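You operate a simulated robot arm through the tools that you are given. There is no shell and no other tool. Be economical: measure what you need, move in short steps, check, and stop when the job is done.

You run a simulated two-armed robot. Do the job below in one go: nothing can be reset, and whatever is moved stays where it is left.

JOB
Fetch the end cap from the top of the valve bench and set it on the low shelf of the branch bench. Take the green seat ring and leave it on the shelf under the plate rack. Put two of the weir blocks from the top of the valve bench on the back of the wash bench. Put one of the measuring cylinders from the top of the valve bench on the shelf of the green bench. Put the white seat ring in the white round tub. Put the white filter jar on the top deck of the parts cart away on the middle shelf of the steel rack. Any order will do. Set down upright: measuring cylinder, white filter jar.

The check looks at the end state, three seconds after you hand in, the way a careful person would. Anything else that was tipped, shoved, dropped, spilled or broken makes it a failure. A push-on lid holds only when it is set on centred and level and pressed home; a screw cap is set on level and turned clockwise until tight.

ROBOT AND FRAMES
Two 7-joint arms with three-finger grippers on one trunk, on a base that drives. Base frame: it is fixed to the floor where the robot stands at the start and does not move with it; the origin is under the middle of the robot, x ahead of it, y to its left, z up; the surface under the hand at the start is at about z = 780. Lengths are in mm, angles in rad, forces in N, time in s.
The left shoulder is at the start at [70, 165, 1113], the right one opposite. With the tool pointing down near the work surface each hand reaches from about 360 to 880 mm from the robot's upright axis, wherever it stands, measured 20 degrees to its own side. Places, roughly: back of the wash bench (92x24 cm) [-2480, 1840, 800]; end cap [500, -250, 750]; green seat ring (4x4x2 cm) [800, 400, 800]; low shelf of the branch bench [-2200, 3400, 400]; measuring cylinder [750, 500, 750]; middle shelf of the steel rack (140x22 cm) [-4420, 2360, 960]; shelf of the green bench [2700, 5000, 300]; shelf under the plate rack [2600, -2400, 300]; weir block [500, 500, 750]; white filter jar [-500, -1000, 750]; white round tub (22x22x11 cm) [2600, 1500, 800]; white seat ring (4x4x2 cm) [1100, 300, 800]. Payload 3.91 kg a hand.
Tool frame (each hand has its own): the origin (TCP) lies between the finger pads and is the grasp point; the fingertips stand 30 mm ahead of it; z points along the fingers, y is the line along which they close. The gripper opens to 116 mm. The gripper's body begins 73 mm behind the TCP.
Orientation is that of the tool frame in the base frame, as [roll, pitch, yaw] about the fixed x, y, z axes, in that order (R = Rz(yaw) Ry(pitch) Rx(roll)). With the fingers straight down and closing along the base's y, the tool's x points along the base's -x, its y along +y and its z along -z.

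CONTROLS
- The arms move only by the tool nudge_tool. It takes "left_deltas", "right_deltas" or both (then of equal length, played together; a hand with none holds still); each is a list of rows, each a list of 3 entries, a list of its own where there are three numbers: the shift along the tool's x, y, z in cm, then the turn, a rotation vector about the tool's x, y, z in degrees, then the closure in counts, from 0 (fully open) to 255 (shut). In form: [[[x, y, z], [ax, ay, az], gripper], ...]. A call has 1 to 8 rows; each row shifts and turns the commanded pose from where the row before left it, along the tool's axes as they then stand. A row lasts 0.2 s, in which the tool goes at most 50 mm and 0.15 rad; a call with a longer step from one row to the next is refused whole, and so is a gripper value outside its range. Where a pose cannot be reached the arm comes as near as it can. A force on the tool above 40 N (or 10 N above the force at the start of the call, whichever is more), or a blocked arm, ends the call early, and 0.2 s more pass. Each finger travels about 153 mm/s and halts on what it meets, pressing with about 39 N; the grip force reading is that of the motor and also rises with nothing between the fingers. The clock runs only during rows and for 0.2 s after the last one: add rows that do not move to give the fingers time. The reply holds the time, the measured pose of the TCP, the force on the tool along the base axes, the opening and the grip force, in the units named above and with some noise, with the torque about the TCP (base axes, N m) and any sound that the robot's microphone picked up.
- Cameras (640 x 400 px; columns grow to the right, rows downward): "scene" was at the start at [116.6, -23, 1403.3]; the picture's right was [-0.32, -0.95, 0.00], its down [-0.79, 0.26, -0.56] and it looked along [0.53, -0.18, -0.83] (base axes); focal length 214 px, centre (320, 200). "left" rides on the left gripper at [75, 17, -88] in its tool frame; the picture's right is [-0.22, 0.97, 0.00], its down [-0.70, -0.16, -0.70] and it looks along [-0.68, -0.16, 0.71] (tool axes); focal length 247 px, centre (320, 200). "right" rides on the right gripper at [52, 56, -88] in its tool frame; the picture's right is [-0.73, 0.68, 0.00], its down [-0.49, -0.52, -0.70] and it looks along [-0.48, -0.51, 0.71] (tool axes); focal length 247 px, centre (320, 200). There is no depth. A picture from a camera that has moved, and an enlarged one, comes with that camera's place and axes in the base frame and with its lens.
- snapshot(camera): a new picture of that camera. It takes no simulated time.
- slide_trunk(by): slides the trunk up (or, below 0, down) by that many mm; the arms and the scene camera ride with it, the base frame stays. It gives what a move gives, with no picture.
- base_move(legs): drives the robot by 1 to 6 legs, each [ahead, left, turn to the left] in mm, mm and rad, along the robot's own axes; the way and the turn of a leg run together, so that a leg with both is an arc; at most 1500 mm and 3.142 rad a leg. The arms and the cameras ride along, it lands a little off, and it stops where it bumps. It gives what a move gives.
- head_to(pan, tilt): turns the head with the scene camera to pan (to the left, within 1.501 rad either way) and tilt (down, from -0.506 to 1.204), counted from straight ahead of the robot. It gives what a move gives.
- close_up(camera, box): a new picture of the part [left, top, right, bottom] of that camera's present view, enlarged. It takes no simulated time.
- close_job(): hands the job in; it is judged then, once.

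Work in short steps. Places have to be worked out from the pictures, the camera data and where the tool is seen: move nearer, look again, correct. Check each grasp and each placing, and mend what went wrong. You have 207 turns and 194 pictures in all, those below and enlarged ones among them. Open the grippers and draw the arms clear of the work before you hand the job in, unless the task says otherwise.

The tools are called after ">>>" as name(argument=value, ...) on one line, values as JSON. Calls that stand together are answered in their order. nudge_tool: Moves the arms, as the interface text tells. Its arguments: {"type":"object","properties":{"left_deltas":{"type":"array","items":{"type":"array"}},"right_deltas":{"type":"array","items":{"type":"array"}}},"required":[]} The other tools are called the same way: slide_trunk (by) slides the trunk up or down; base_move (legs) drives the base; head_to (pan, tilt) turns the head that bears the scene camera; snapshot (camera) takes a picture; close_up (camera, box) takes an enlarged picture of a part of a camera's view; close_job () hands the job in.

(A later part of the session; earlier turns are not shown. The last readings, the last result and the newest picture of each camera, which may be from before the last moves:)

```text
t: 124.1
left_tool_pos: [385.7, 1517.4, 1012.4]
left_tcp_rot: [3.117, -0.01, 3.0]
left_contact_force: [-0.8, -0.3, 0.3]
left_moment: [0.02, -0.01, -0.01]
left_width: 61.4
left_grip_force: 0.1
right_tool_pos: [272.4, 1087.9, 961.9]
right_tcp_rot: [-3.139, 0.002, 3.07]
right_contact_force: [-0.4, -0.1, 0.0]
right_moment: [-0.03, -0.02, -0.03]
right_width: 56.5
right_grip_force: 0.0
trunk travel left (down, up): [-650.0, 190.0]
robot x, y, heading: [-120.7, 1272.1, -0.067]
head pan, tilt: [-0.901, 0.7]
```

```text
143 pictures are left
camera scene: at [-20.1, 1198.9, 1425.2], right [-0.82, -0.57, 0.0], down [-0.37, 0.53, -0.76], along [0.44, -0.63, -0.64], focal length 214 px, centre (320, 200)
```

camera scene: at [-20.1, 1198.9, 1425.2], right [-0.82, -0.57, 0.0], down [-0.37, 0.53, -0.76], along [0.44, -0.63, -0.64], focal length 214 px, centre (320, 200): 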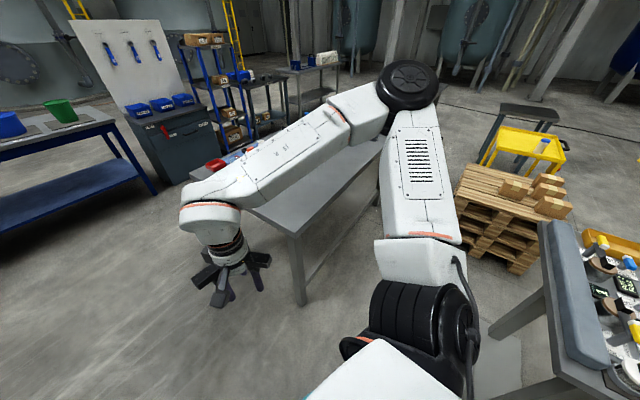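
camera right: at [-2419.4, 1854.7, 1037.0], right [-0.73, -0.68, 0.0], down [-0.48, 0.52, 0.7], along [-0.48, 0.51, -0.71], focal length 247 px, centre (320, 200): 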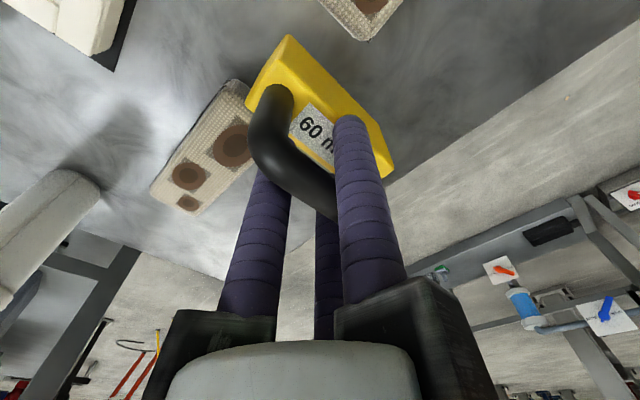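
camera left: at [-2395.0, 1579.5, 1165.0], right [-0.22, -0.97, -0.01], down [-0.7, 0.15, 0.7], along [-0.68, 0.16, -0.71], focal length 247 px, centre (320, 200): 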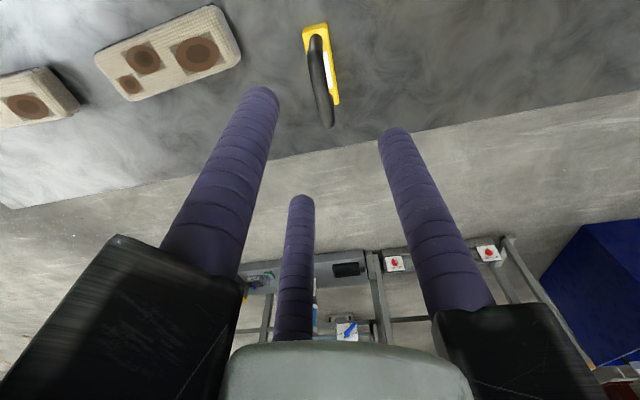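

I'll do the seat ring and a cylinder next from the bench's far side, which is closer to both. Drive round the bench's left end.

>>> base_move(legs=[[0, 90, 0.067], [800, 0, 0], [780, 0, 0]])

>>> head_to(pan=0.0, tilt=0.5)

>>> snapshot(camera="scene")

>>> head_to(pan=-1.0, tilt=0.6)

>>> snapshot(camera="scene")

```text
t: 132.8
left_tool_pos: [1933.7, 1651.6, 1012.8]
left_tcp_rot: [3.116, -0.009, 3.073]
left_contact_force: [-0.8, 0.0, -0.2]
left_moment: [0.01, 0.01, 0.04]
left_width: 61.3
left_grip_force: 0.0
right_tool_pos: [1851.3, 1213.7, 961.5]
right_tcp_rot: [-3.14, 0.001, 3.139]
right_contact_force: [-0.6, -0.4, 0.1]
right_moment: [-0.02, 0.03, 0.02]
right_width: 56.7
right_grip_force: 0.0
trunk travel left (down, up): [-650.0, 190.0]
robot x, y, heading: [1447.6, 1365.7, 0.002]
head pan, tilt: [-0.901, 0.7]
```

```text
t: 134.0
left_tool_pos: [1933.4, 1649.7, 1012.8]
left_tcp_rot: [3.118, -0.011, 3.071]
left_contact_force: [0.0, 0.7, 0.2]
left_moment: [-0.03, -0.02, -0.01]
left_width: 61.5
left_grip_force: 0.0
right_tool_pos: [1850.2, 1213.4, 961.4]
right_tcp_rot: [-3.138, 0.004, 3.14]
right_contact_force: [0.4, -0.3, -0.2]
right_moment: [0.04, 0.0, 0.01]
right_width: 56.7
right_grip_force: 0.1
trunk travel left (down, up): [-650.0, 190.0]
robot x, y, heading: [1450.2, 1371.1, 0.005]
head pan, tilt: [0.0, 0.499]
```

```text
142 pictures are left
camera scene: at [1589.1, 1370.1, 1442.9], right [0.01, -1.0, 0.0], down [-0.48, 0.0, -0.88], along [0.88, 0.0, -0.48], focal length 214 px, centre (320, 200)
```

scene: 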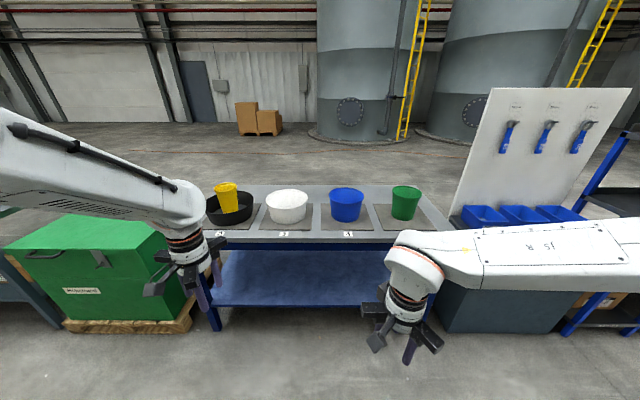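

```text
t: 135.3
left_tool_pos: [1933.0, 1650.1, 1013.1]
left_tcp_rot: [3.116, -0.01, 3.073]
left_contact_force: [-0.2, 0.0, -0.2]
left_moment: [-0.01, 0.0, 0.01]
left_width: 61.6
left_grip_force: 0.0
right_tool_pos: [1851.3, 1213.3, 961.6]
right_tcp_rot: [-3.14, 0.003, 3.141]
right_contact_force: [0.4, -0.5, 0.2]
right_moment: [0.0, 0.0, 0.03]
right_width: 56.4
right_grip_force: 0.1
trunk travel left (down, up): [-650.0, 190.0]
robot x, y, heading: [1450.6, 1372.8, 0.002]
head pan, tilt: [-1.0, 0.6]
```

```text
141 pictures are left
camera scene: at [1546.3, 1295.6, 1433.8], right [-0.84, -0.55, 0.0], down [-0.31, 0.47, -0.83], along [0.45, -0.69, -0.56], focal length 214 px, centre (320, 200)
```

scene: 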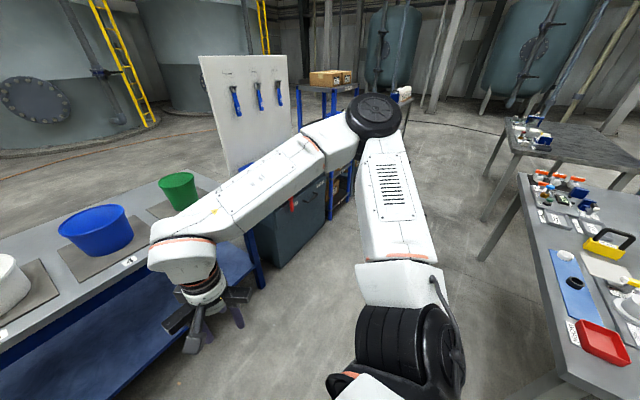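

The white tub is at about (2618,1552). Now turn to face the valve bench's far side and slide along to y≈450.

>>> base_move(legs=[[0, 0, 3.14], [-60, 0, 0], [0, 920, 0]])

>>> head_to(pan=0.0, tilt=0.8)

>>> snapshot(camera="scene")

```text
t: 148.1
left_tool_pos: [1002.1, 166.4, 1012.4]
left_tcp_rot: [3.117, -0.01, -0.091]
left_contact_force: [0.5, 0.1, 0.6]
left_moment: [-0.02, 0.02, -0.01]
left_width: 61.1
left_grip_force: 0.0
right_tool_pos: [1093.8, 601.2, 962.2]
right_tcp_rot: [-3.139, 0.004, -0.026]
right_contact_force: [0.1, -0.1, -0.1]
right_moment: [-0.01, -0.02, 0.02]
right_width: 56.8
right_grip_force: 0.1
trunk travel left (down, up): [-650.0, 190.0]
robot x, y, heading: [1494.1, 438.0, 3.128]
head pan, tilt: [-1.0, 0.6]
```

```text
t: 149.4
left_tool_pos: [1001.3, 166.1, 1012.0]
left_tcp_rot: [3.117, -0.011, -0.093]
left_contact_force: [0.3, 0.0, -0.2]
left_moment: [-0.01, 0.03, 0.0]
left_width: 61.3
left_grip_force: 0.2
right_tool_pos: [1093.7, 600.6, 960.7]
right_tcp_rot: [-3.14, 0.004, -0.023]
right_contact_force: [0.8, 0.7, 1.0]
right_moment: [-0.01, 0.01, 0.0]
right_width: 56.9
right_grip_force: 0.0
trunk travel left (down, up): [-650.0, 190.0]
robot x, y, heading: [1492.6, 426.7, 3.13]
head pan, tilt: [0.0, 0.799]
```

```text
140 pictures are left
camera scene: at [1361.1, 436.8, 1417.0], right [0.02, 1.0, 0.0], down [0.72, -0.01, -0.7], along [-0.7, 0.01, -0.72], focal length 214 px, centre (320, 200)
```

scene: 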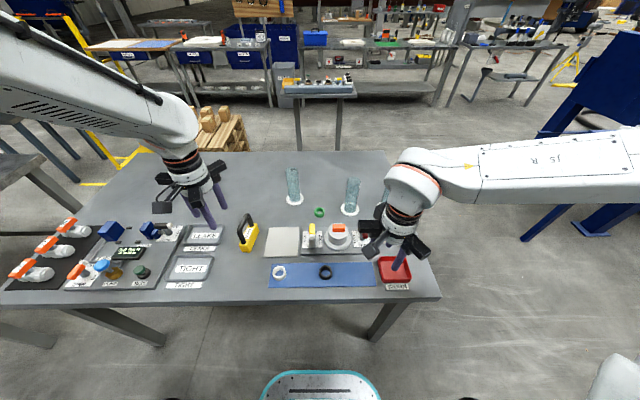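

White ring at about (1059,316). Left hand goes above it, fingers open.

>>> nudge_tool(left_deltas=[[[0, 0, 0], [1.4, 0.6, -5.3], 60], [[1.45, -3.75, 2.4], [0, 0, 0], 60], [[1.45, -3.75, 2.4], [0, 0, 0], 60], [[1.45, -3.75, 2.4], [0, 0, 0], 60], [[1.45, -3.75, 2.4], [0, 0, 0], 60], [[0, 0, 0], [0, 0, 0], 60]])

>>> snapshot(camera="left")

>>> close_up(camera="scene", box=[200, 150, 420, 300])

```text
t: 150.8
left_tool_pos: [1062.3, 314.3, 918.3]
left_tcp_rot: [-3.142, -0.018, 0.003]
left_contact_force: [0.2, 0.2, 0.3]
left_moment: [-0.01, 0.02, 0.0]
left_width: 88.5
left_grip_force: 0.0
right_tool_pos: [1093.5, 599.4, 962.2]
right_tcp_rot: [-3.14, 0.003, -0.025]
right_contact_force: [0.4, 0.0, 0.0]
right_moment: [0.0, 0.01, 0.02]
right_width: 56.8
right_grip_force: 0.0
trunk travel left (down, up): [-650.0, 190.0]
robot x, y, heading: [1494.7, 437.7, 3.127]
head pan, tilt: [0.0, 0.799]
```

```text
139 pictures are left
camera left: at [1136.6, 297.2, 1007.9], right [-0.22, -0.97, 0.0], down [-0.71, 0.16, 0.69], along [-0.67, 0.16, -0.73], focal length 247 px, centre (320, 200)
```

left: 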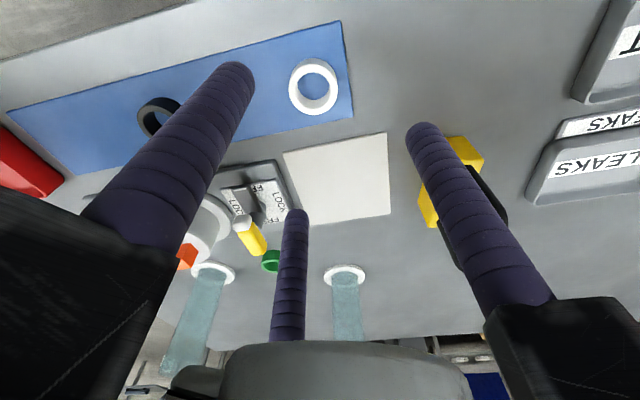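

```text
2.67 times, centred on (310, 225) of scene
camera zoom: at [1361.2, 435.4, 1417.0], right [0.02, 1.0, 0.0], down [0.72, -0.01, -0.7], along [-0.7, 0.01, -0.72], focal length 572 px, centre (347, 133)
```

zoom: 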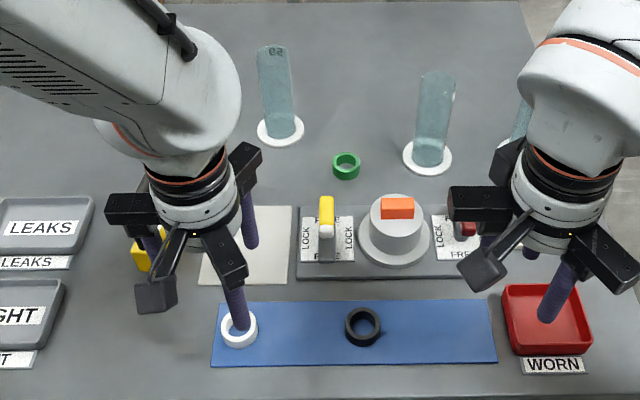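

Ring at (1068,320). Descend and grip.

>>> nudge_tool(left_deltas=[[[0.6, -0.6, 2.5], [0, 0, 0], 60], [[0, 0, 2.5], [0, 0, 0], 60], [[0, 0, 2.5], [0, 0, 0], 60], [[0, 0, 2.3], [0, 0, 0], 60], [[0, 0, 0], [0, 0, 0], 150], [[0, 0, 0], [0, 0, 0], 220], [[0, 0, 0], [0, 0, 0], 220]])

>>> snapshot(camera="left")

```text
t: 152.4
left_tool_pos: [1070.3, 322.2, 821.6]
left_tcp_rot: [3.139, -0.019, 0.0]
left_contact_force: [-0.2, 0.3, 1.7]
left_moment: [-0.02, 0.01, 0.0]
left_width: 36.3
left_grip_force: 38.4
right_tool_pos: [1094.0, 600.4, 962.5]
right_tcp_rot: [-3.138, 0.004, -0.025]
right_contact_force: [-0.2, 0.3, 0.1]
right_moment: [0.01, -0.01, 0.0]
right_width: 56.9
right_grip_force: 0.0
trunk travel left (down, up): [-650.0, 190.0]
robot x, y, heading: [1493.5, 434.6, 3.124]
head pan, tilt: [0.0, 0.799]
```

```text
137 pictures are left
camera left: at [1143.4, 304.6, 911.7], right [-0.22, -0.97, 0.0], down [-0.71, 0.16, 0.69], along [-0.67, 0.15, -0.73], focal length 247 px, centre (320, 200)
```

left: 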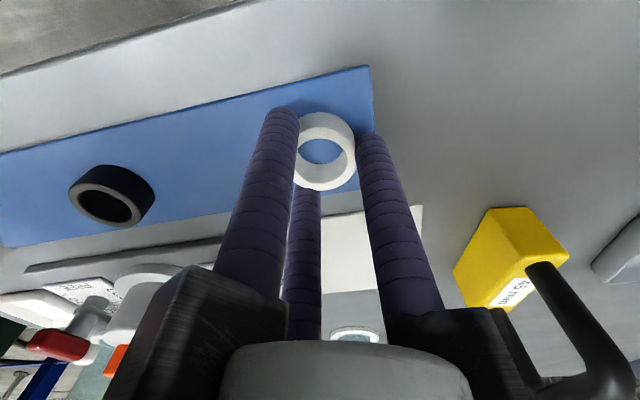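

>>> nudge_tool(left_deltas=[[[0, 0, -2], [0, 0, 0], 220], [[0, 0, -4], [0, 0, 0], 220], [[0, 0, -4.5], [0, 0, 0], 220], [[0, 0, -4.5], [0, 0, 0], 220], [[0, 0, -4.5], [0, 0, 0], 220], [[0, 0, 0], [0, 0, 0], 220]])

>>> snapshot(camera="left")

```text
t: 153.8
left_tool_pos: [1062.8, 323.7, 1015.5]
left_tcp_rot: [3.137, -0.02, 0.0]
left_contact_force: [0.1, 0.8, 0.0]
left_moment: [-0.02, -0.02, -0.01]
left_width: 36.3
left_grip_force: 39.2
right_tool_pos: [1093.3, 601.5, 960.9]
right_tcp_rot: [3.141, 0.003, -0.025]
right_contact_force: [0.0, 1.6, -0.3]
right_moment: [0.0, 0.01, 0.03]
right_width: 56.9
right_grip_force: 0.1
trunk travel left (down, up): [-650.0, 190.0]
robot x, y, heading: [1493.0, 437.3, 3.123]
head pan, tilt: [0.0, 0.799]
```

```text
136 pictures are left
camera left: at [1137.4, 307.6, 1105.6], right [-0.22, -0.97, 0.0], down [-0.71, 0.16, 0.69], along [-0.67, 0.15, -0.73], focal length 247 px, centre (320, 200)
```

left: 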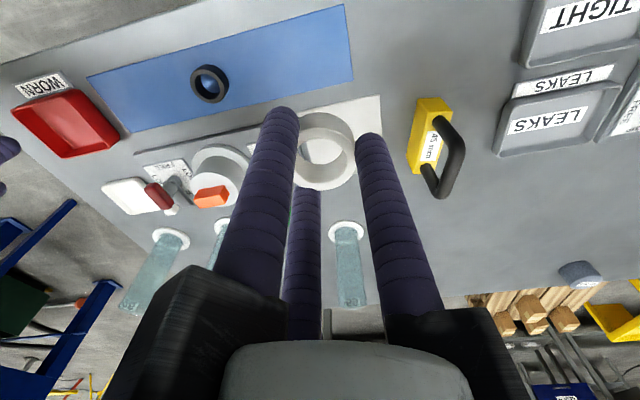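

White ring held. Now shift the base so the right arm faces the cylinder at (741,342), and bring the right hand forward and up.

>>> base_move(legs=[[0, 255, 0.015]])

>>> nudge_tool(right_deltas=[[[-4.7, 0, -1], [0, 0, 0], 60], [[-4.7, 0, -1], [0, 0, 0], 60], [[-4.7, 0, -1], [0, 0, 0], 60], [[-4.7, 0, -1], [0, 0, 0], 60], [[-3, 0, 0], [0, -8, 0], 60], [[0, 0, 0], [0, -8.5, 0], 60], [[0, 0, 0], [0, -8.5, 0], 60], [[0, 0, 0], [0, -8.5, 0], 60]])

>>> nudge_tool(right_deltas=[[[0, 0, 0], [0, -8.5, 0], 60], [[0, 0, 0], [0, -8.5, 0], 60], [[0, 0, 0], [0, -8.5, 0], 60], [[0, 0, 0], [0, -8.5, 0], 60], [[0, 0, 0], [0, -8.5, 0], 60], [[0, 0, 0], [0, -8.5, 0], 60], [[0, 0, 0], [0, -6.0, 0], 60]])

>>> snapshot(camera="scene")

>>> snapshot(camera="right")

```text
t: 155.7
left_tool_pos: [1064.2, 56.9, 1014.5]
left_tcp_rot: [3.139, -0.019, 0.019]
left_contact_force: [-0.2, 0.2, -0.4]
left_moment: [0.01, -0.02, -0.04]
left_width: 36.2
left_grip_force: 39.3
right_tool_pos: [1089.9, 333.2, 962.4]
right_tcp_rot: [-3.14, 0.002, -0.008]
right_contact_force: [0.7, -0.6, 0.9]
right_moment: [-0.01, 0.0, 0.02]
right_width: 56.7
right_grip_force: 0.0
trunk travel left (down, up): [-650.0, 190.0]
robot x, y, heading: [1494.1, 177.4, -3.139]
head pan, tilt: [0.0, 0.799]
```

```text
t: 157.5
left_tool_pos: [1063.8, 55.2, 1014.9]
left_tcp_rot: [3.141, -0.02, 0.018]
left_contact_force: [0.5, -0.3, -1.0]
left_moment: [-0.01, -0.02, 0.02]
left_width: 36.4
left_grip_force: 39.7
right_tool_pos: [872.5, 335.7, 1003.0]
right_tcp_rot: [-3.14, 0.592, -0.005]
right_contact_force: [-0.4, 0.2, -0.2]
right_moment: [0.01, 0.02, -0.01]
right_width: 88.8
right_grip_force: 0.0
trunk travel left (down, up): [-650.0, 190.0]
robot x, y, heading: [1489.8, 177.6, -3.141]
head pan, tilt: [0.0, 0.799]
```

```text
t: 159.1
left_tool_pos: [1063.1, 55.1, 1014.5]
left_tcp_rot: [3.14, -0.019, 0.017]
left_contact_force: [-0.6, 0.3, -0.3]
left_moment: [0.0, 0.03, 0.01]
left_width: 36.4
left_grip_force: 38.8
right_tool_pos: [870.6, 333.5, 1002.0]
right_tcp_rot: [-0.054, 1.558, 3.082]
right_contact_force: [-0.3, 0.1, -0.4]
right_moment: [-0.01, 0.0, 0.0]
right_width: 88.6
right_grip_force: 0.0
trunk travel left (down, up): [-650.0, 190.0]
robot x, y, heading: [1496.9, 175.0, -3.14]
head pan, tilt: [0.0, 0.799]
```

```text
135 pictures are left
camera scene: at [1358.7, 173.6, 1416.9], right [0.0, 1.0, 0.0], down [0.72, 0.0, -0.7], along [-0.7, 0.0, -0.72], focal length 214 px, centre (320, 200)
```

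scene: 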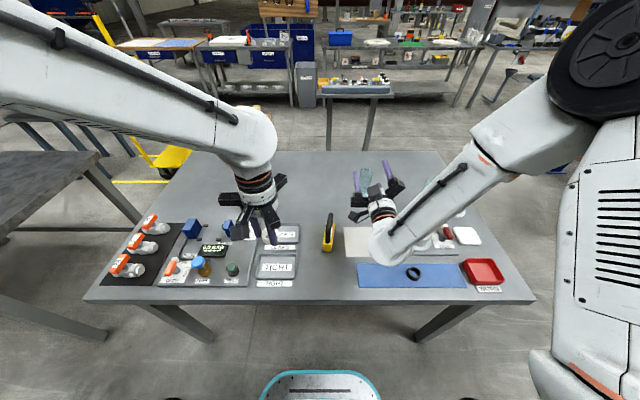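

```text
134 pictures are left
camera right: at [958.3, 277.6, 948.0], right [0.01, -0.68, 0.73], down [0.71, 0.52, 0.48], along [-0.71, 0.52, 0.49], focal length 247 px, centre (320, 200)
```

right: 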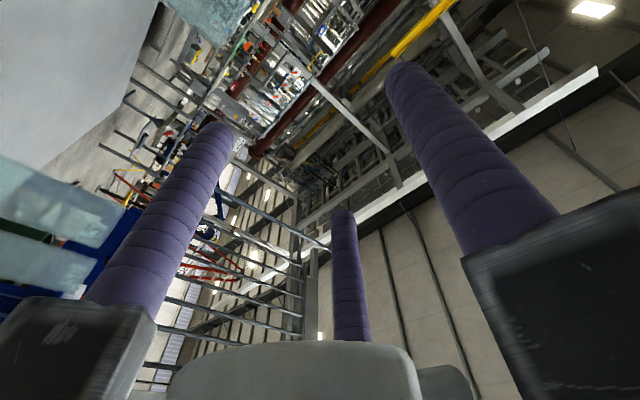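

Tool is horizontal at the cylinder's line. Lower to z≈870, then advance on the cylinder at (738,342).

>>> nudge_tool(right_deltas=[[[4, -0.8, 0], [0, -0.7, 0], 60], [[4, 0, 0], [0, 0, 0], 60], [[4, 0, 0], [0, 0, 0], 60], [[1.2, 0, 0], [0, 0, 0], 60], [[0, 0, 0], [0, 0, 0], 60]])

>>> head_to(pan=-0.2, tilt=0.8)

>>> close_up(camera="scene", box=[240, 120, 440, 260])

>>> snapshot(camera="right")

```text
t: 160.3
left_tool_pos: [1064.8, 55.7, 1014.4]
left_tcp_rot: [3.141, -0.019, 0.017]
left_contact_force: [0.7, -0.7, -0.9]
left_moment: [0.0, -0.03, 0.01]
left_width: 36.6
left_grip_force: 38.5
right_tool_pos: [868.2, 342.1, 869.1]
right_tcp_rot: [-0.027, 1.547, 3.108]
right_contact_force: [0.2, -0.7, -0.3]
right_moment: [-0.01, 0.0, 0.0]
right_width: 88.6
right_grip_force: 0.1
trunk travel left (down, up): [-650.0, 190.0]
robot x, y, heading: [1489.3, 176.9, -3.139]
head pan, tilt: [0.0, 0.799]
```

```text
t: 161.0
left_tool_pos: [1063.6, 55.6, 1015.6]
left_tcp_rot: [3.14, -0.019, 0.018]
left_contact_force: [0.8, -0.7, -0.7]
left_moment: [-0.02, 0.0, -0.03]
left_width: 36.6
left_grip_force: 39.3
right_tool_pos: [867.3, 343.4, 869.6]
right_tcp_rot: [-0.046, 1.547, 3.089]
right_contact_force: [-0.7, -0.4, -0.6]
right_moment: [0.0, 0.02, -0.03]
right_width: 88.9
right_grip_force: 0.1
trunk travel left (down, up): [-650.0, 190.0]
robot x, y, heading: [1493.3, 176.6, -3.138]
head pan, tilt: [-0.201, 0.799]
```

```text
2.86 times, centred on (340, 190) of scene
camera zoom: at [1360.7, 190.6, 1416.9], right [0.2, 0.98, 0.0], down [0.7, -0.14, -0.7], along [-0.68, 0.14, -0.72], focal length 613 px, centre (263, 229)
```

zoom: 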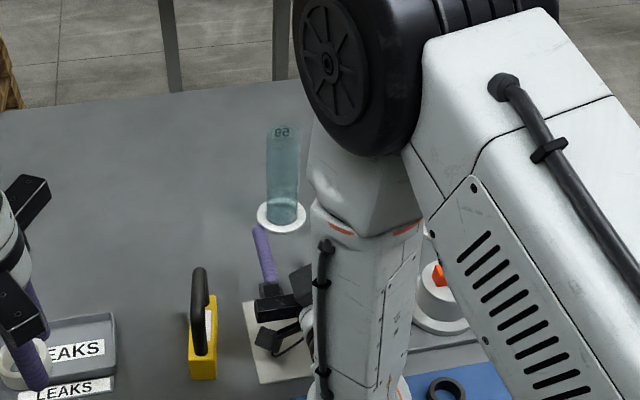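

```text
132 pictures are left
camera right: at [954.9, 285.9, 814.0], right [0.01, -0.68, 0.73], down [0.71, 0.52, 0.47], along [-0.7, 0.52, 0.49], focal length 247 px, centre (320, 200)
```

right: 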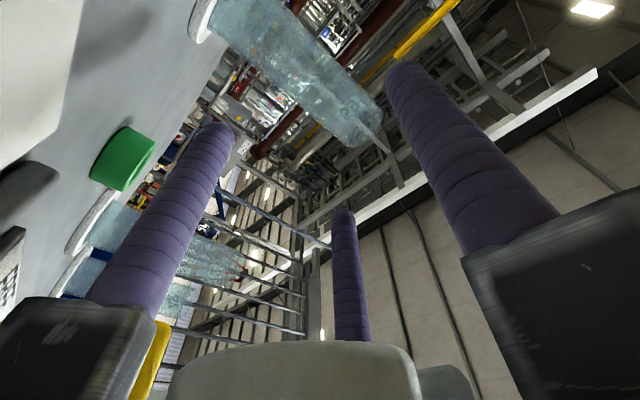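

Cylinder aligned within ~2 mm. Advance 126 mm and close.

>>> nudge_tool(right_deltas=[[[0, 0, 4], [0, 0, 0], 60], [[0, 0, 4], [0, 0, 0], 60], [[0, 0, 3], [0, 0, 0], 60], [[0, 0, 1.6], [0, 0, 0], 60], [[0, 0, 0], [0, 0, 0], 110], [[0, 0, 0], [0, 0, 0], 160], [[0, 0, 0], [0, 0, 0], 230], [[0, 0, 0], [0, 0, 0], 230]])

>>> snapshot(camera="right")

>>> snapshot(camera="scene")

```text
t: 162.8
left_tool_pos: [1063.8, 56.0, 1014.8]
left_tcp_rot: [3.138, -0.02, 0.017]
left_contact_force: [0.1, 0.2, 0.0]
left_moment: [0.0, 0.0, -0.02]
left_width: 36.5
left_grip_force: 39.3
right_tool_pos: [742.4, 344.5, 875.7]
right_tcp_rot: [-0.045, 1.545, 3.089]
right_contact_force: [0.4, 0.5, -0.9]
right_moment: [0.04, -0.02, 0.0]
right_width: 62.5
right_grip_force: 38.9
trunk travel left (down, up): [-650.0, 190.0]
robot x, y, heading: [1493.3, 174.4, -3.139]
head pan, tilt: [-0.201, 0.799]
```

```text
131 pictures are left
camera right: at [829.1, 287.1, 818.9], right [0.01, -0.68, 0.73], down [0.71, 0.52, 0.47], along [-0.7, 0.52, 0.49], focal length 247 px, centre (320, 200)
```

right: 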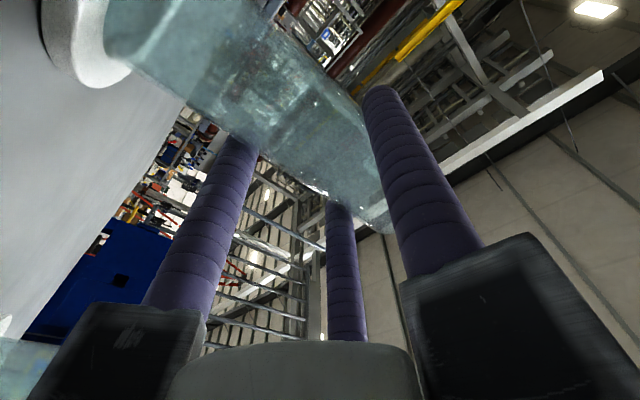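

```text
130 pictures are left
camera scene: at [1360.7, 190.8, 1416.9], right [0.2, 0.98, 0.0], down [0.7, -0.14, -0.7], along [-0.68, 0.14, -0.72], focal length 214 px, centre (320, 200)
```

scene: 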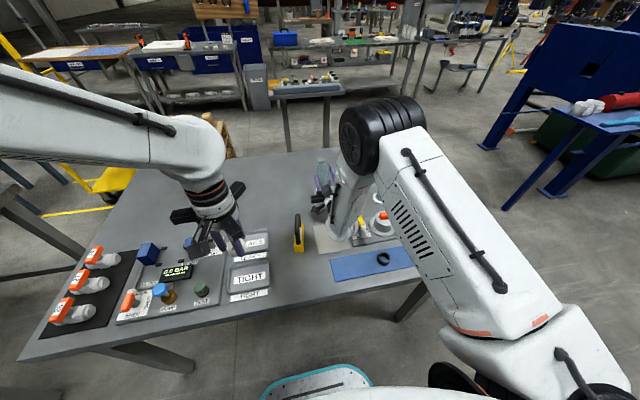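

Gripped at 62 mm. Lift straight up and draw back.

>>> nudge_tool(right_deltas=[[[-1.5, 0, 0], [0, 0, 0], 230], [[-3, 0, 0], [0, 0, 0], 230], [[-4, 0, 0], [0, 0, 0], 230], [[-4, 0, 0], [0, 0, 0], 230], [[0, 0, -4], [0, 0, 0], 230], [[0, 0, -4], [0, 0, 0], 230], [[0, 0, -4], [0, 0, 0], 230], [[0, 0, 0], [0, 0, 0], 230]])

>>> snapshot(camera="scene")

```text
t: 164.6
left_tool_pos: [1063.5, 55.3, 1015.2]
left_tcp_rot: [3.14, -0.019, 0.016]
left_contact_force: [-0.6, -0.7, -1.0]
left_moment: [0.06, -0.03, 0.01]
left_width: 36.1
left_grip_force: 39.0
right_tool_pos: [867.3, 361.3, 981.1]
right_tcp_rot: [1.689, 1.539, -1.5]
right_contact_force: [-0.4, -0.4, -0.6]
right_moment: [0.01, -0.02, -0.01]
right_width: 62.5
right_grip_force: 39.0
trunk travel left (down, up): [-650.0, 190.0]
robot x, y, heading: [1492.3, 174.9, -3.141]
head pan, tilt: [-0.201, 0.799]
```

```text
129 pictures are left
camera scene: at [1360.2, 190.3, 1416.9], right [0.2, 0.98, 0.0], down [0.7, -0.14, -0.7], along [-0.68, 0.14, -0.72], focal length 214 px, centre (320, 200)
```

scene: 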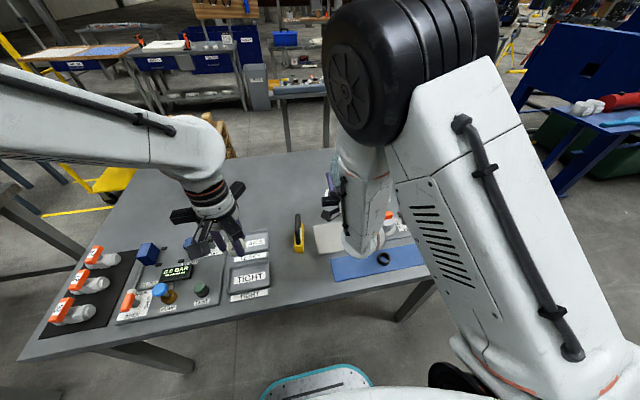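

Cylinder held upright. Back off from the bench and drive round to the tub table.

>>> base_move(legs=[[-220, 0, 0], [0, -1200, 0], [110, 0, 0], [0, 0, -1.57], [0, 0, -1.57]])

>>> head_to(pan=0.2, tilt=0.6)

>>> snapshot(camera="scene")

```text
t: 180.6
left_tool_pos: [2028.3, 1476.0, 1015.1]
left_tcp_rot: [3.14, -0.02, 3.133]
left_contact_force: [0.2, 0.0, -1.1]
left_moment: [0.01, 0.0, 0.01]
left_width: 36.4
left_grip_force: 38.5
right_tool_pos: [2219.4, 1169.3, 994.3]
right_tcp_rot: [1.148, 1.521, 1.08]
right_contact_force: [0.2, -1.1, -1.0]
right_moment: [-0.02, 0.03, -0.01]
right_width: 61.9
right_grip_force: 39.1
trunk travel left (down, up): [-650.0, 190.0]
robot x, y, heading: [1595.3, 1364.3, -0.022]
head pan, tilt: [-0.201, 0.799]
```

```text
t: 181.4
left_tool_pos: [2028.1, 1476.9, 1014.1]
left_tcp_rot: [3.14, -0.018, 3.133]
left_contact_force: [0.2, 0.5, -0.3]
left_moment: [0.05, -0.02, 0.01]
left_width: 36.2
left_grip_force: 38.9
right_tool_pos: [2219.4, 1166.9, 994.8]
right_tcp_rot: [1.197, 1.52, 1.123]
right_contact_force: [-0.6, 0.0, -0.5]
right_moment: [-0.01, 0.03, -0.02]
right_width: 62.0
right_grip_force: 39.4
trunk travel left (down, up): [-650.0, 190.0]
robot x, y, heading: [1593.3, 1366.3, -0.023]
head pan, tilt: [0.201, 0.6]
```

```text
128 pictures are left
camera scene: at [1732.9, 1381.7, 1433.8], right [0.17, -0.98, 0.0], down [-0.56, -0.1, -0.82], along [0.81, 0.14, -0.57], focal length 214 px, centre (320, 200)
```

scene: 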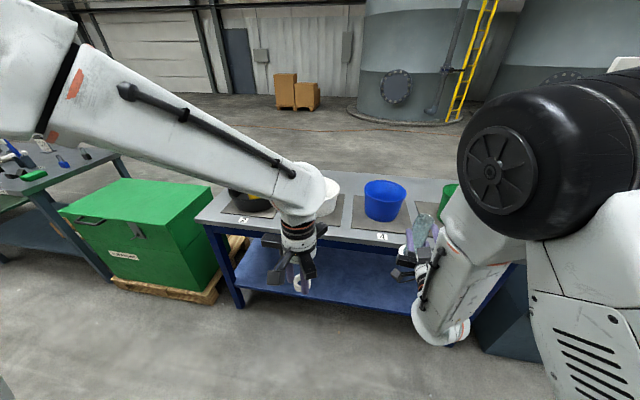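

Green bucket stands ~995 high, so I raise the trunk before moving in over the table.

>>> slide_trunk(by=190)

>>> base_move(legs=[[0, 0, 0.022], [400, 0, 0]])

>>> head_to(pan=0.3, tilt=0.9)

>>> snapshot(camera="scene")

>>> snapshot(camera="left")

```text
t: 183.5
left_tool_pos: [2027.1, 1476.6, 1204.8]
left_tcp_rot: [3.14, -0.019, 3.133]
left_contact_force: [0.3, 0.4, -1.1]
left_moment: [0.02, 0.01, -0.01]
left_width: 36.4
left_grip_force: 38.6
right_tool_pos: [2217.7, 1167.6, 1185.7]
right_tcp_rot: [1.189, 1.517, 1.116]
right_contact_force: [-0.5, 0.4, -0.8]
right_moment: [0.0, 0.02, 0.0]
right_width: 61.9
right_grip_force: 38.6
trunk travel left (down, up): [-840.0, 0.0]
robot x, y, heading: [1598.4, 1364.7, -0.025]
head pan, tilt: [0.201, 0.6]
```

```text
t: 186.4
left_tool_pos: [2427.6, 1485.3, 1206.0]
left_tcp_rot: [3.139, -0.018, -3.126]
left_contact_force: [0.6, -1.0, 0.9]
left_moment: [-0.01, -0.03, -0.01]
left_width: 36.2
left_grip_force: 38.9
right_tool_pos: [2625.9, 1181.8, 1185.6]
right_tcp_rot: [1.173, 1.517, 1.122]
right_contact_force: [0.0, 0.0, -0.1]
right_moment: [-0.02, 0.03, 0.02]
right_width: 61.9
right_grip_force: 38.9
trunk travel left (down, up): [-840.0, 0.0]
robot x, y, heading: [1999.1, 1364.9, -0.004]
head pan, tilt: [0.201, 0.6]
```

```text
t: 187.2
left_tool_pos: [2429.4, 1485.5, 1204.4]
left_tcp_rot: [3.14, -0.021, -3.125]
left_contact_force: [0.8, -0.2, -0.1]
left_moment: [0.03, 0.04, 0.03]
left_width: 36.4
left_grip_force: 39.1
right_tool_pos: [2627.4, 1181.8, 1185.0]
right_tcp_rot: [1.216, 1.517, 1.166]
right_contact_force: [-0.5, 0.3, -1.1]
right_moment: [-0.01, 0.0, 0.01]
right_width: 62.2
right_grip_force: 39.0
trunk travel left (down, up): [-840.0, 0.0]
robot x, y, heading: [2000.0, 1364.7, -0.005]
head pan, tilt: [0.3, 0.901]
```

```text
127 pictures are left
camera scene: at [2123.1, 1388.8, 1599.0], right [0.29, -0.96, 0.0], down [-0.75, -0.23, -0.62], along [0.59, 0.18, -0.78], focal length 214 px, centre (320, 200)
```

scene: 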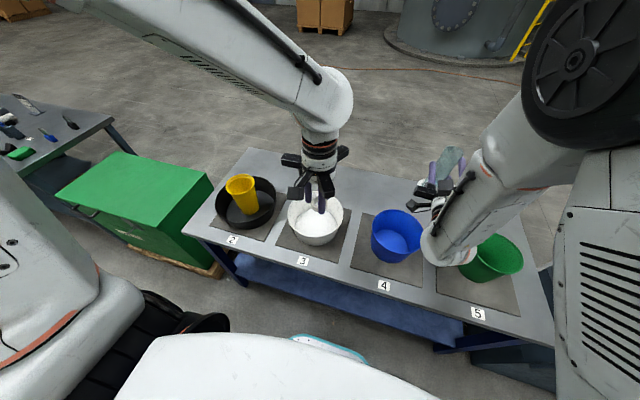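

```text
126 pictures are left
camera left: at [2357.0, 1501.9, 1294.7], right [0.21, 0.98, 0.0], down [0.71, -0.15, 0.69], along [0.67, -0.14, -0.73], focal length 247 px, centre (320, 200)
```

left: 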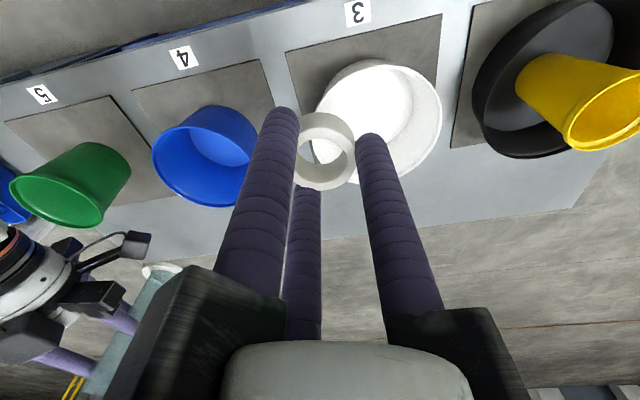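

Tub centre ≈ (2566,1553), rim ≈ 910. Move the ring over it and partly down.

>>> nudge_tool(left_deltas=[[[-3.45, 1.7, 2.5], [0, 0, 0], 220], [[-3.45, 1.7, 2.5], [0, 0, 0], 220], [[-3.45, 1.7, 2.5], [0, 0, 0], 220], [[-3.45, 1.7, 2.5], [0, 0, 0], 220], [[0, 0, 4], [0, 0, 0], 220], [[0, 0, 4], [0, 0, 0], 220], [[0, 0, 0], [0, 0, 0], 220]])

>>> snapshot(camera="left")

>>> close_up(camera="scene", box=[200, 130, 420, 280])

```text
t: 188.8
left_tool_pos: [2562.7, 1556.5, 1022.0]
left_tcp_rot: [3.14, -0.019, -3.128]
left_contact_force: [-0.6, 0.5, -0.6]
left_moment: [-0.01, -0.02, 0.01]
left_width: 36.4
left_grip_force: 39.5
right_tool_pos: [2627.3, 1182.2, 1184.5]
right_tcp_rot: [1.201, 1.517, 1.149]
right_contact_force: [0.0, -1.0, -0.9]
right_moment: [0.01, 0.03, 0.0]
right_width: 61.9
right_grip_force: 39.1
trunk travel left (down, up): [-840.0, 0.0]
robot x, y, heading: [2000.0, 1369.0, -0.004]
head pan, tilt: [0.3, 0.901]
```

```text
125 pictures are left
camera left: at [2489.8, 1573.0, 1111.5], right [0.21, 0.98, 0.0], down [0.71, -0.15, 0.69], along [0.67, -0.15, -0.73], focal length 247 px, centre (320, 200)
```

left: 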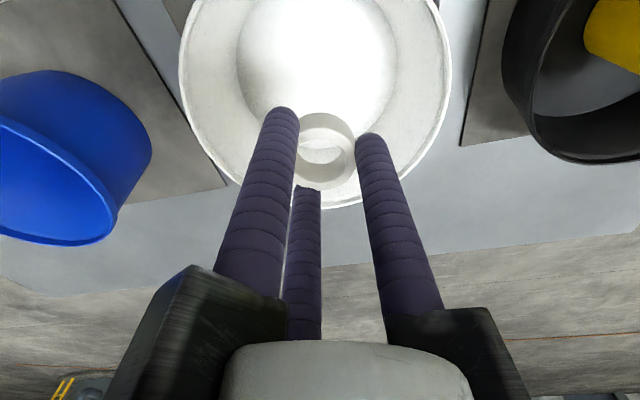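

```text
2.67 times, centred on (310, 205) of scene
camera zoom: at [2122.3, 1389.2, 1599.0], right [0.29, -0.96, 0.0], down [-0.75, -0.23, -0.62], along [0.59, 0.18, -0.78], focal length 572 px, centre (347, 187)
```

zoom: 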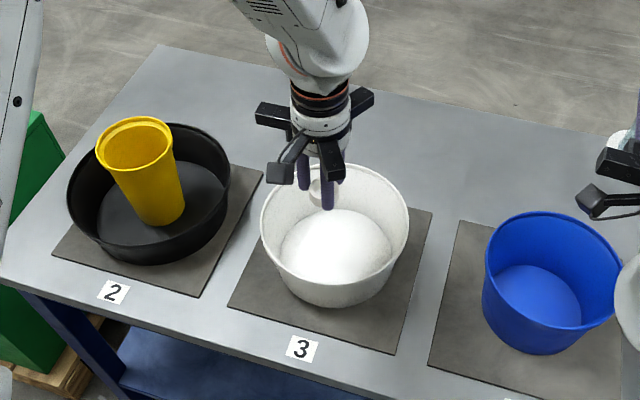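

The vertical line falls in the tub's centre. Lower inside, release, and rise.

>>> nudge_tool(left_deltas=[[[0, 0, 4.5], [0, 0, 0], 220], [[0, 0, 4.5], [0, 0, 0], 220], [[0, 0, 4], [0, 0, 0], 220], [[0, 0, 1.5], [0, 0, 0], 220], [[0, 0, 1], [0, 0, 0], 220], [[0, 0, 0], [0, 0, 0], 150], [[0, 0, 0], [0, 0, 0], 120], [[0, 0, 0], [0, 0, 0], 120]])

>>> nudge_tool(left_deltas=[[[0, 0, -3], [0, 0, 0], 120], [[0, 0, -4.5], [0, 0, 0], 120], [[0, 0, -4.5], [0, 0, 0], 120], [[0, 0, -4.5], [0, 0, 0], 120], [[0, 0, -4.5], [0, 0, 0], 120], [[0, 0, -4.5], [0, 0, 0], 120], [[0, 0, -4], [0, 0, 0], 120]])

>>> snapshot(camera="left")

```text
t: 190.6
left_tool_pos: [2559.5, 1554.4, 865.8]
left_tcp_rot: [3.141, -0.02, -3.128]
left_contact_force: [0.5, -0.5, -0.1]
left_moment: [0.03, -0.01, -0.03]
left_width: 61.1
left_grip_force: 0.1
right_tool_pos: [2628.4, 1181.2, 1184.5]
right_tcp_rot: [1.199, 1.516, 1.148]
right_contact_force: [-0.3, -0.1, -1.5]
right_moment: [0.0, 0.04, 0.01]
right_width: 61.8
right_grip_force: 38.8
trunk travel left (down, up): [-840.0, 0.0]
robot x, y, heading: [2004.0, 1363.1, 0.002]
head pan, tilt: [0.3, 0.901]
```

```text
t: 192.2
left_tool_pos: [2562.6, 1555.2, 1163.0]
left_tcp_rot: [3.139, -0.019, -3.126]
left_contact_force: [-0.4, 0.0, 0.0]
left_moment: [-0.02, -0.02, 0.02]
left_width: 61.4
left_grip_force: 0.0
right_tool_pos: [2626.9, 1181.5, 1186.0]
right_tcp_rot: [1.181, 1.516, 1.131]
right_contact_force: [0.5, 0.3, -0.3]
right_moment: [0.0, 0.02, 0.01]
right_width: 62.1
right_grip_force: 38.6
trunk travel left (down, up): [-840.0, 0.0]
robot x, y, heading: [1998.5, 1370.9, -0.001]
head pan, tilt: [0.3, 0.901]
```

```text
123 pictures are left
camera left: at [2490.3, 1572.3, 1253.6], right [0.21, 0.98, 0.0], down [0.71, -0.15, 0.69], along [0.67, -0.14, -0.73], focal length 247 px, centre (320, 200)
```

left: 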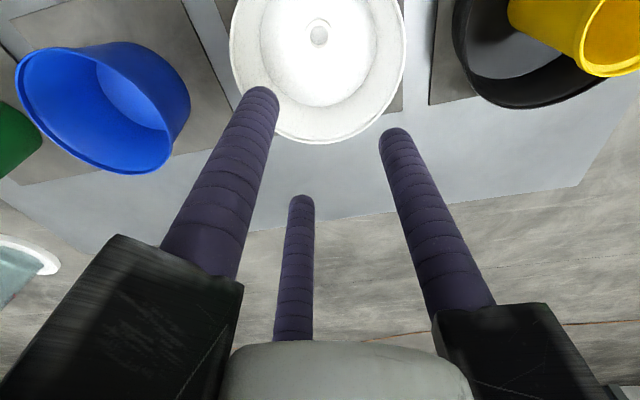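

White ring lies in the tub. Retract the left hand, back off and turn to face the green bench area (+y).

>>> nudge_tool(left_deltas=[[[4.5, 0, 0], [0, 0, 0], 120], [[4.5, 0, 0], [0, 0, 0], 120], [[4.5, 0, 0], [0, 0, 0], 120], [[4, 0, 0], [0, 0, 0], 120]])

>>> base_move(legs=[[-430, 0, 0], [0, 0, 1.57]])

>>> head_to(pan=-0.2, tilt=0.35)

>>> snapshot(camera="scene")

```text
t: 193.2
left_tool_pos: [2389.8, 1556.6, 1164.7]
left_tcp_rot: [3.118, -0.016, -3.131]
left_contact_force: [0.2, 0.0, 1.8]
left_moment: [0.01, -0.01, 0.0]
left_width: 61.4
left_grip_force: 0.1
right_tool_pos: [2627.3, 1181.5, 1185.6]
right_tcp_rot: [1.184, 1.514, 1.133]
right_contact_force: [-0.2, 0.9, -0.1]
right_moment: [0.0, 0.04, 0.08]
right_width: 62.0
right_grip_force: 39.2
trunk travel left (down, up): [-840.0, 0.0]
robot x, y, heading: [2004.0, 1369.6, -0.002]
head pan, tilt: [0.3, 0.901]
```

```text
t: 199.7
left_tool_pos: [1369.2, 1751.7, 1164.0]
left_tcp_rot: [3.138, -0.02, -1.519]
left_contact_force: [0.5, -0.3, 0.2]
left_moment: [0.02, -0.01, 0.0]
left_width: 61.6
left_grip_force: 0.1
right_tool_pos: [1733.6, 2000.7, 1186.5]
right_tcp_rot: [1.201, 1.516, 2.756]
right_contact_force: [0.6, -0.1, -0.6]
right_moment: [-0.05, -0.02, 0.0]
right_width: 62.3
right_grip_force: 39.0
trunk travel left (down, up): [-840.0, 0.0]
robot x, y, heading: [1573.9, 1367.4, 1.605]
head pan, tilt: [0.3, 0.901]
```

```text
t: 200.7
left_tool_pos: [1369.7, 1751.0, 1164.8]
left_tcp_rot: [3.14, -0.019, -1.519]
left_contact_force: [-0.7, -0.2, -0.6]
left_moment: [-0.03, -0.01, 0.04]
left_width: 61.7
left_grip_force: 0.1
right_tool_pos: [1732.6, 2001.4, 1184.8]
right_tcp_rot: [1.212, 1.517, 2.765]
right_contact_force: [0.0, 0.6, -2.4]
right_moment: [0.0, 0.03, -0.01]
right_width: 62.2
right_grip_force: 39.0
trunk travel left (down, up): [-840.0, 0.0]
robot x, y, heading: [1570.0, 1368.6, 1.61]
head pan, tilt: [-0.201, 0.351]
```

```text
122 pictures are left
camera scene: at [1583.1, 1509.3, 1646.5], right [0.99, -0.16, 0.0], down [-0.06, -0.34, -0.94], along [0.15, 0.93, -0.34], focal length 214 px, centre (320, 200)
```

scene: 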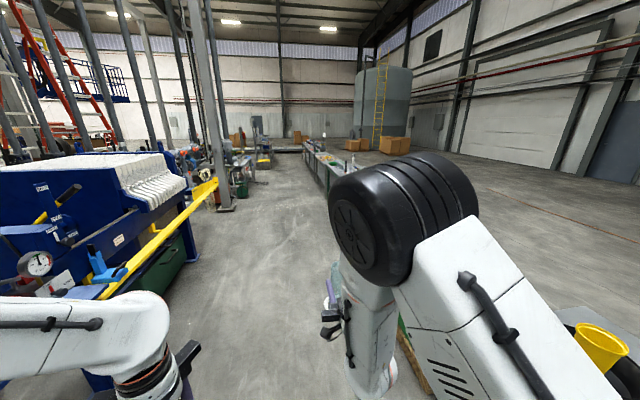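

The lane along +y is open. Drive ahead 1.8 m and look to the right for the green bench.

>>> base_move(legs=[[1500, 0, -0.035], [300, 0, 0]])

>>> head_to(pan=-0.55, tilt=0.45)

>>> snapshot(camera="scene")

>>> head_to(pan=-1.2, tilt=0.45)

>>> snapshot(camera="scene")

```text
t: 209.8
left_tool_pos: [1372.9, 3555.0, 1165.4]
left_tcp_rot: [3.141, -0.018, -1.565]
left_contact_force: [0.8, -0.6, 0.1]
left_moment: [0.04, 0.0, 0.01]
left_width: 61.6
left_grip_force: 0.1
right_tool_pos: [1746.2, 3785.8, 1185.1]
right_tcp_rot: [1.18, 1.517, 2.689]
right_contact_force: [0.1, 0.2, -0.2]
right_moment: [-0.03, -0.01, -0.01]
right_width: 62.0
right_grip_force: 39.6
trunk travel left (down, up): [-840.0, 0.0]
robot x, y, heading: [1554.0, 3163.2, 1.563]
head pan, tilt: [-0.201, 0.351]
```

```text
t: 210.6
left_tool_pos: [1371.7, 3555.8, 1165.5]
left_tcp_rot: [3.14, -0.019, -1.566]
left_contact_force: [0.8, -0.2, 0.6]
left_moment: [-0.01, 0.01, -0.05]
left_width: 61.4
left_grip_force: 0.0
right_tool_pos: [1746.9, 3787.3, 1184.5]
right_tcp_rot: [1.226, 1.516, 2.734]
right_contact_force: [0.9, -0.9, -0.7]
right_moment: [-0.03, -0.03, 0.02]
right_width: 61.8
right_grip_force: 39.0
trunk travel left (down, up): [-840.0, 0.0]
robot x, y, heading: [1553.5, 3163.3, 1.564]
head pan, tilt: [-0.55, 0.45]
```

```text
121 pictures are left
camera scene: at [1603.0, 3291.4, 1637.3], right [0.85, -0.53, 0.0], down [-0.23, -0.37, -0.9], along [0.48, 0.76, -0.44], focal length 214 px, centre (320, 200)
```

scene: 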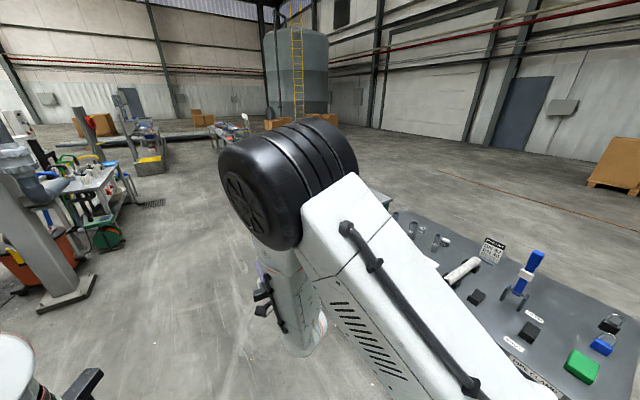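

```text
t: 211.6
left_tool_pos: [1372.1, 3556.2, 1164.0]
left_tcp_rot: [3.139, -0.018, -1.565]
left_contact_force: [0.3, 0.2, -0.1]
left_moment: [0.02, 0.01, -0.02]
left_width: 61.2
left_grip_force: 0.1
right_tool_pos: [1747.2, 3787.0, 1185.9]
right_tcp_rot: [1.212, 1.518, 2.72]
right_contact_force: [1.1, 0.6, 0.0]
right_moment: [0.01, -0.01, -0.02]
right_width: 61.8
right_grip_force: 38.4
trunk travel left (down, up): [-840.0, 0.0]
robot x, y, heading: [1553.1, 3161.1, 1.561]
head pan, tilt: [-1.201, 0.45]
```

```text
120 pictures are left
camera scene: at [1640.2, 3245.1, 1637.4], right [0.35, -0.94, 0.0], down [-0.41, -0.15, -0.9], along [0.84, 0.32, -0.44], focal length 214 px, centre (320, 200)
```

scene: 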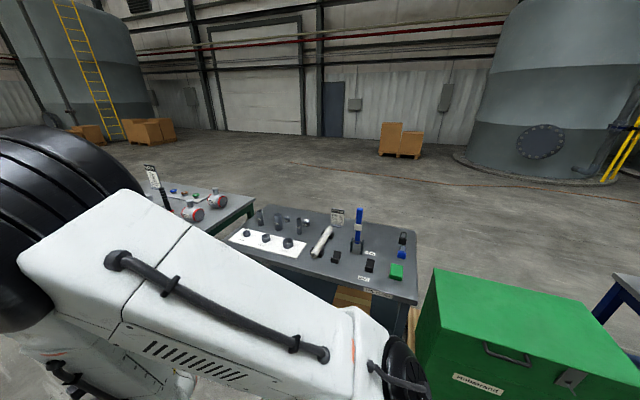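

The green bench is farther along. Drive on 1.75 m and turn to face it (+x).

>>> base_move(legs=[[1500, 0, 0], [280, 0, 0], [0, 0, -1.56]])

>>> head_to(pan=0.1, tilt=0.6)

>>> snapshot(camera="scene")

```text
t: 224.5
left_tool_pos: [1974.4, 5129.9, 1165.5]
left_tcp_rot: [3.139, -0.021, -3.134]
left_contact_force: [0.4, -0.2, -0.1]
left_moment: [-0.02, -0.03, 0.0]
left_width: 61.4
left_grip_force: 0.0
right_tool_pos: [2207.5, 4754.9, 1184.5]
right_tcp_rot: [1.206, 1.517, 1.146]
right_contact_force: [-0.1, -0.5, -0.4]
right_moment: [-0.04, 0.04, -0.02]
right_width: 62.2
right_grip_force: 38.8
trunk travel left (down, up): [-840.0, 0.0]
robot x, y, heading: [1580.5, 4945.3, -0.011]
head pan, tilt: [-1.201, 0.45]
```

```text
t: 225.9
left_tool_pos: [1973.4, 5130.5, 1164.0]
left_tcp_rot: [3.139, -0.02, -3.134]
left_contact_force: [-1.2, 0.8, -0.1]
left_moment: [0.01, 0.01, 0.0]
left_width: 61.5
left_grip_force: 0.1
right_tool_pos: [2206.5, 4754.9, 1185.7]
right_tcp_rot: [1.214, 1.516, 1.154]
right_contact_force: [0.7, -0.6, -0.9]
right_moment: [0.0, 0.03, -0.03]
right_width: 62.2
right_grip_force: 39.0
trunk travel left (down, up): [-840.0, 0.0]
robot x, y, heading: [1583.4, 4950.2, -0.009]
head pan, tilt: [0.099, 0.6]
```

```text
119 pictures are left
camera scene: at [1719.0, 4952.6, 1623.8], right [0.09, -1.0, 0.0], down [-0.56, -0.05, -0.82], along [0.82, 0.07, -0.57], focal length 214 px, centre (320, 200)
```

scene: 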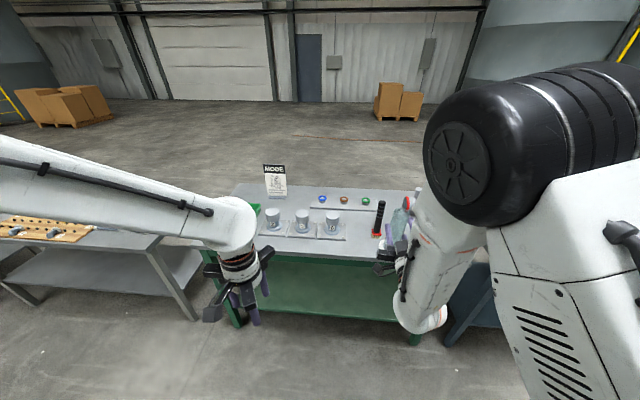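

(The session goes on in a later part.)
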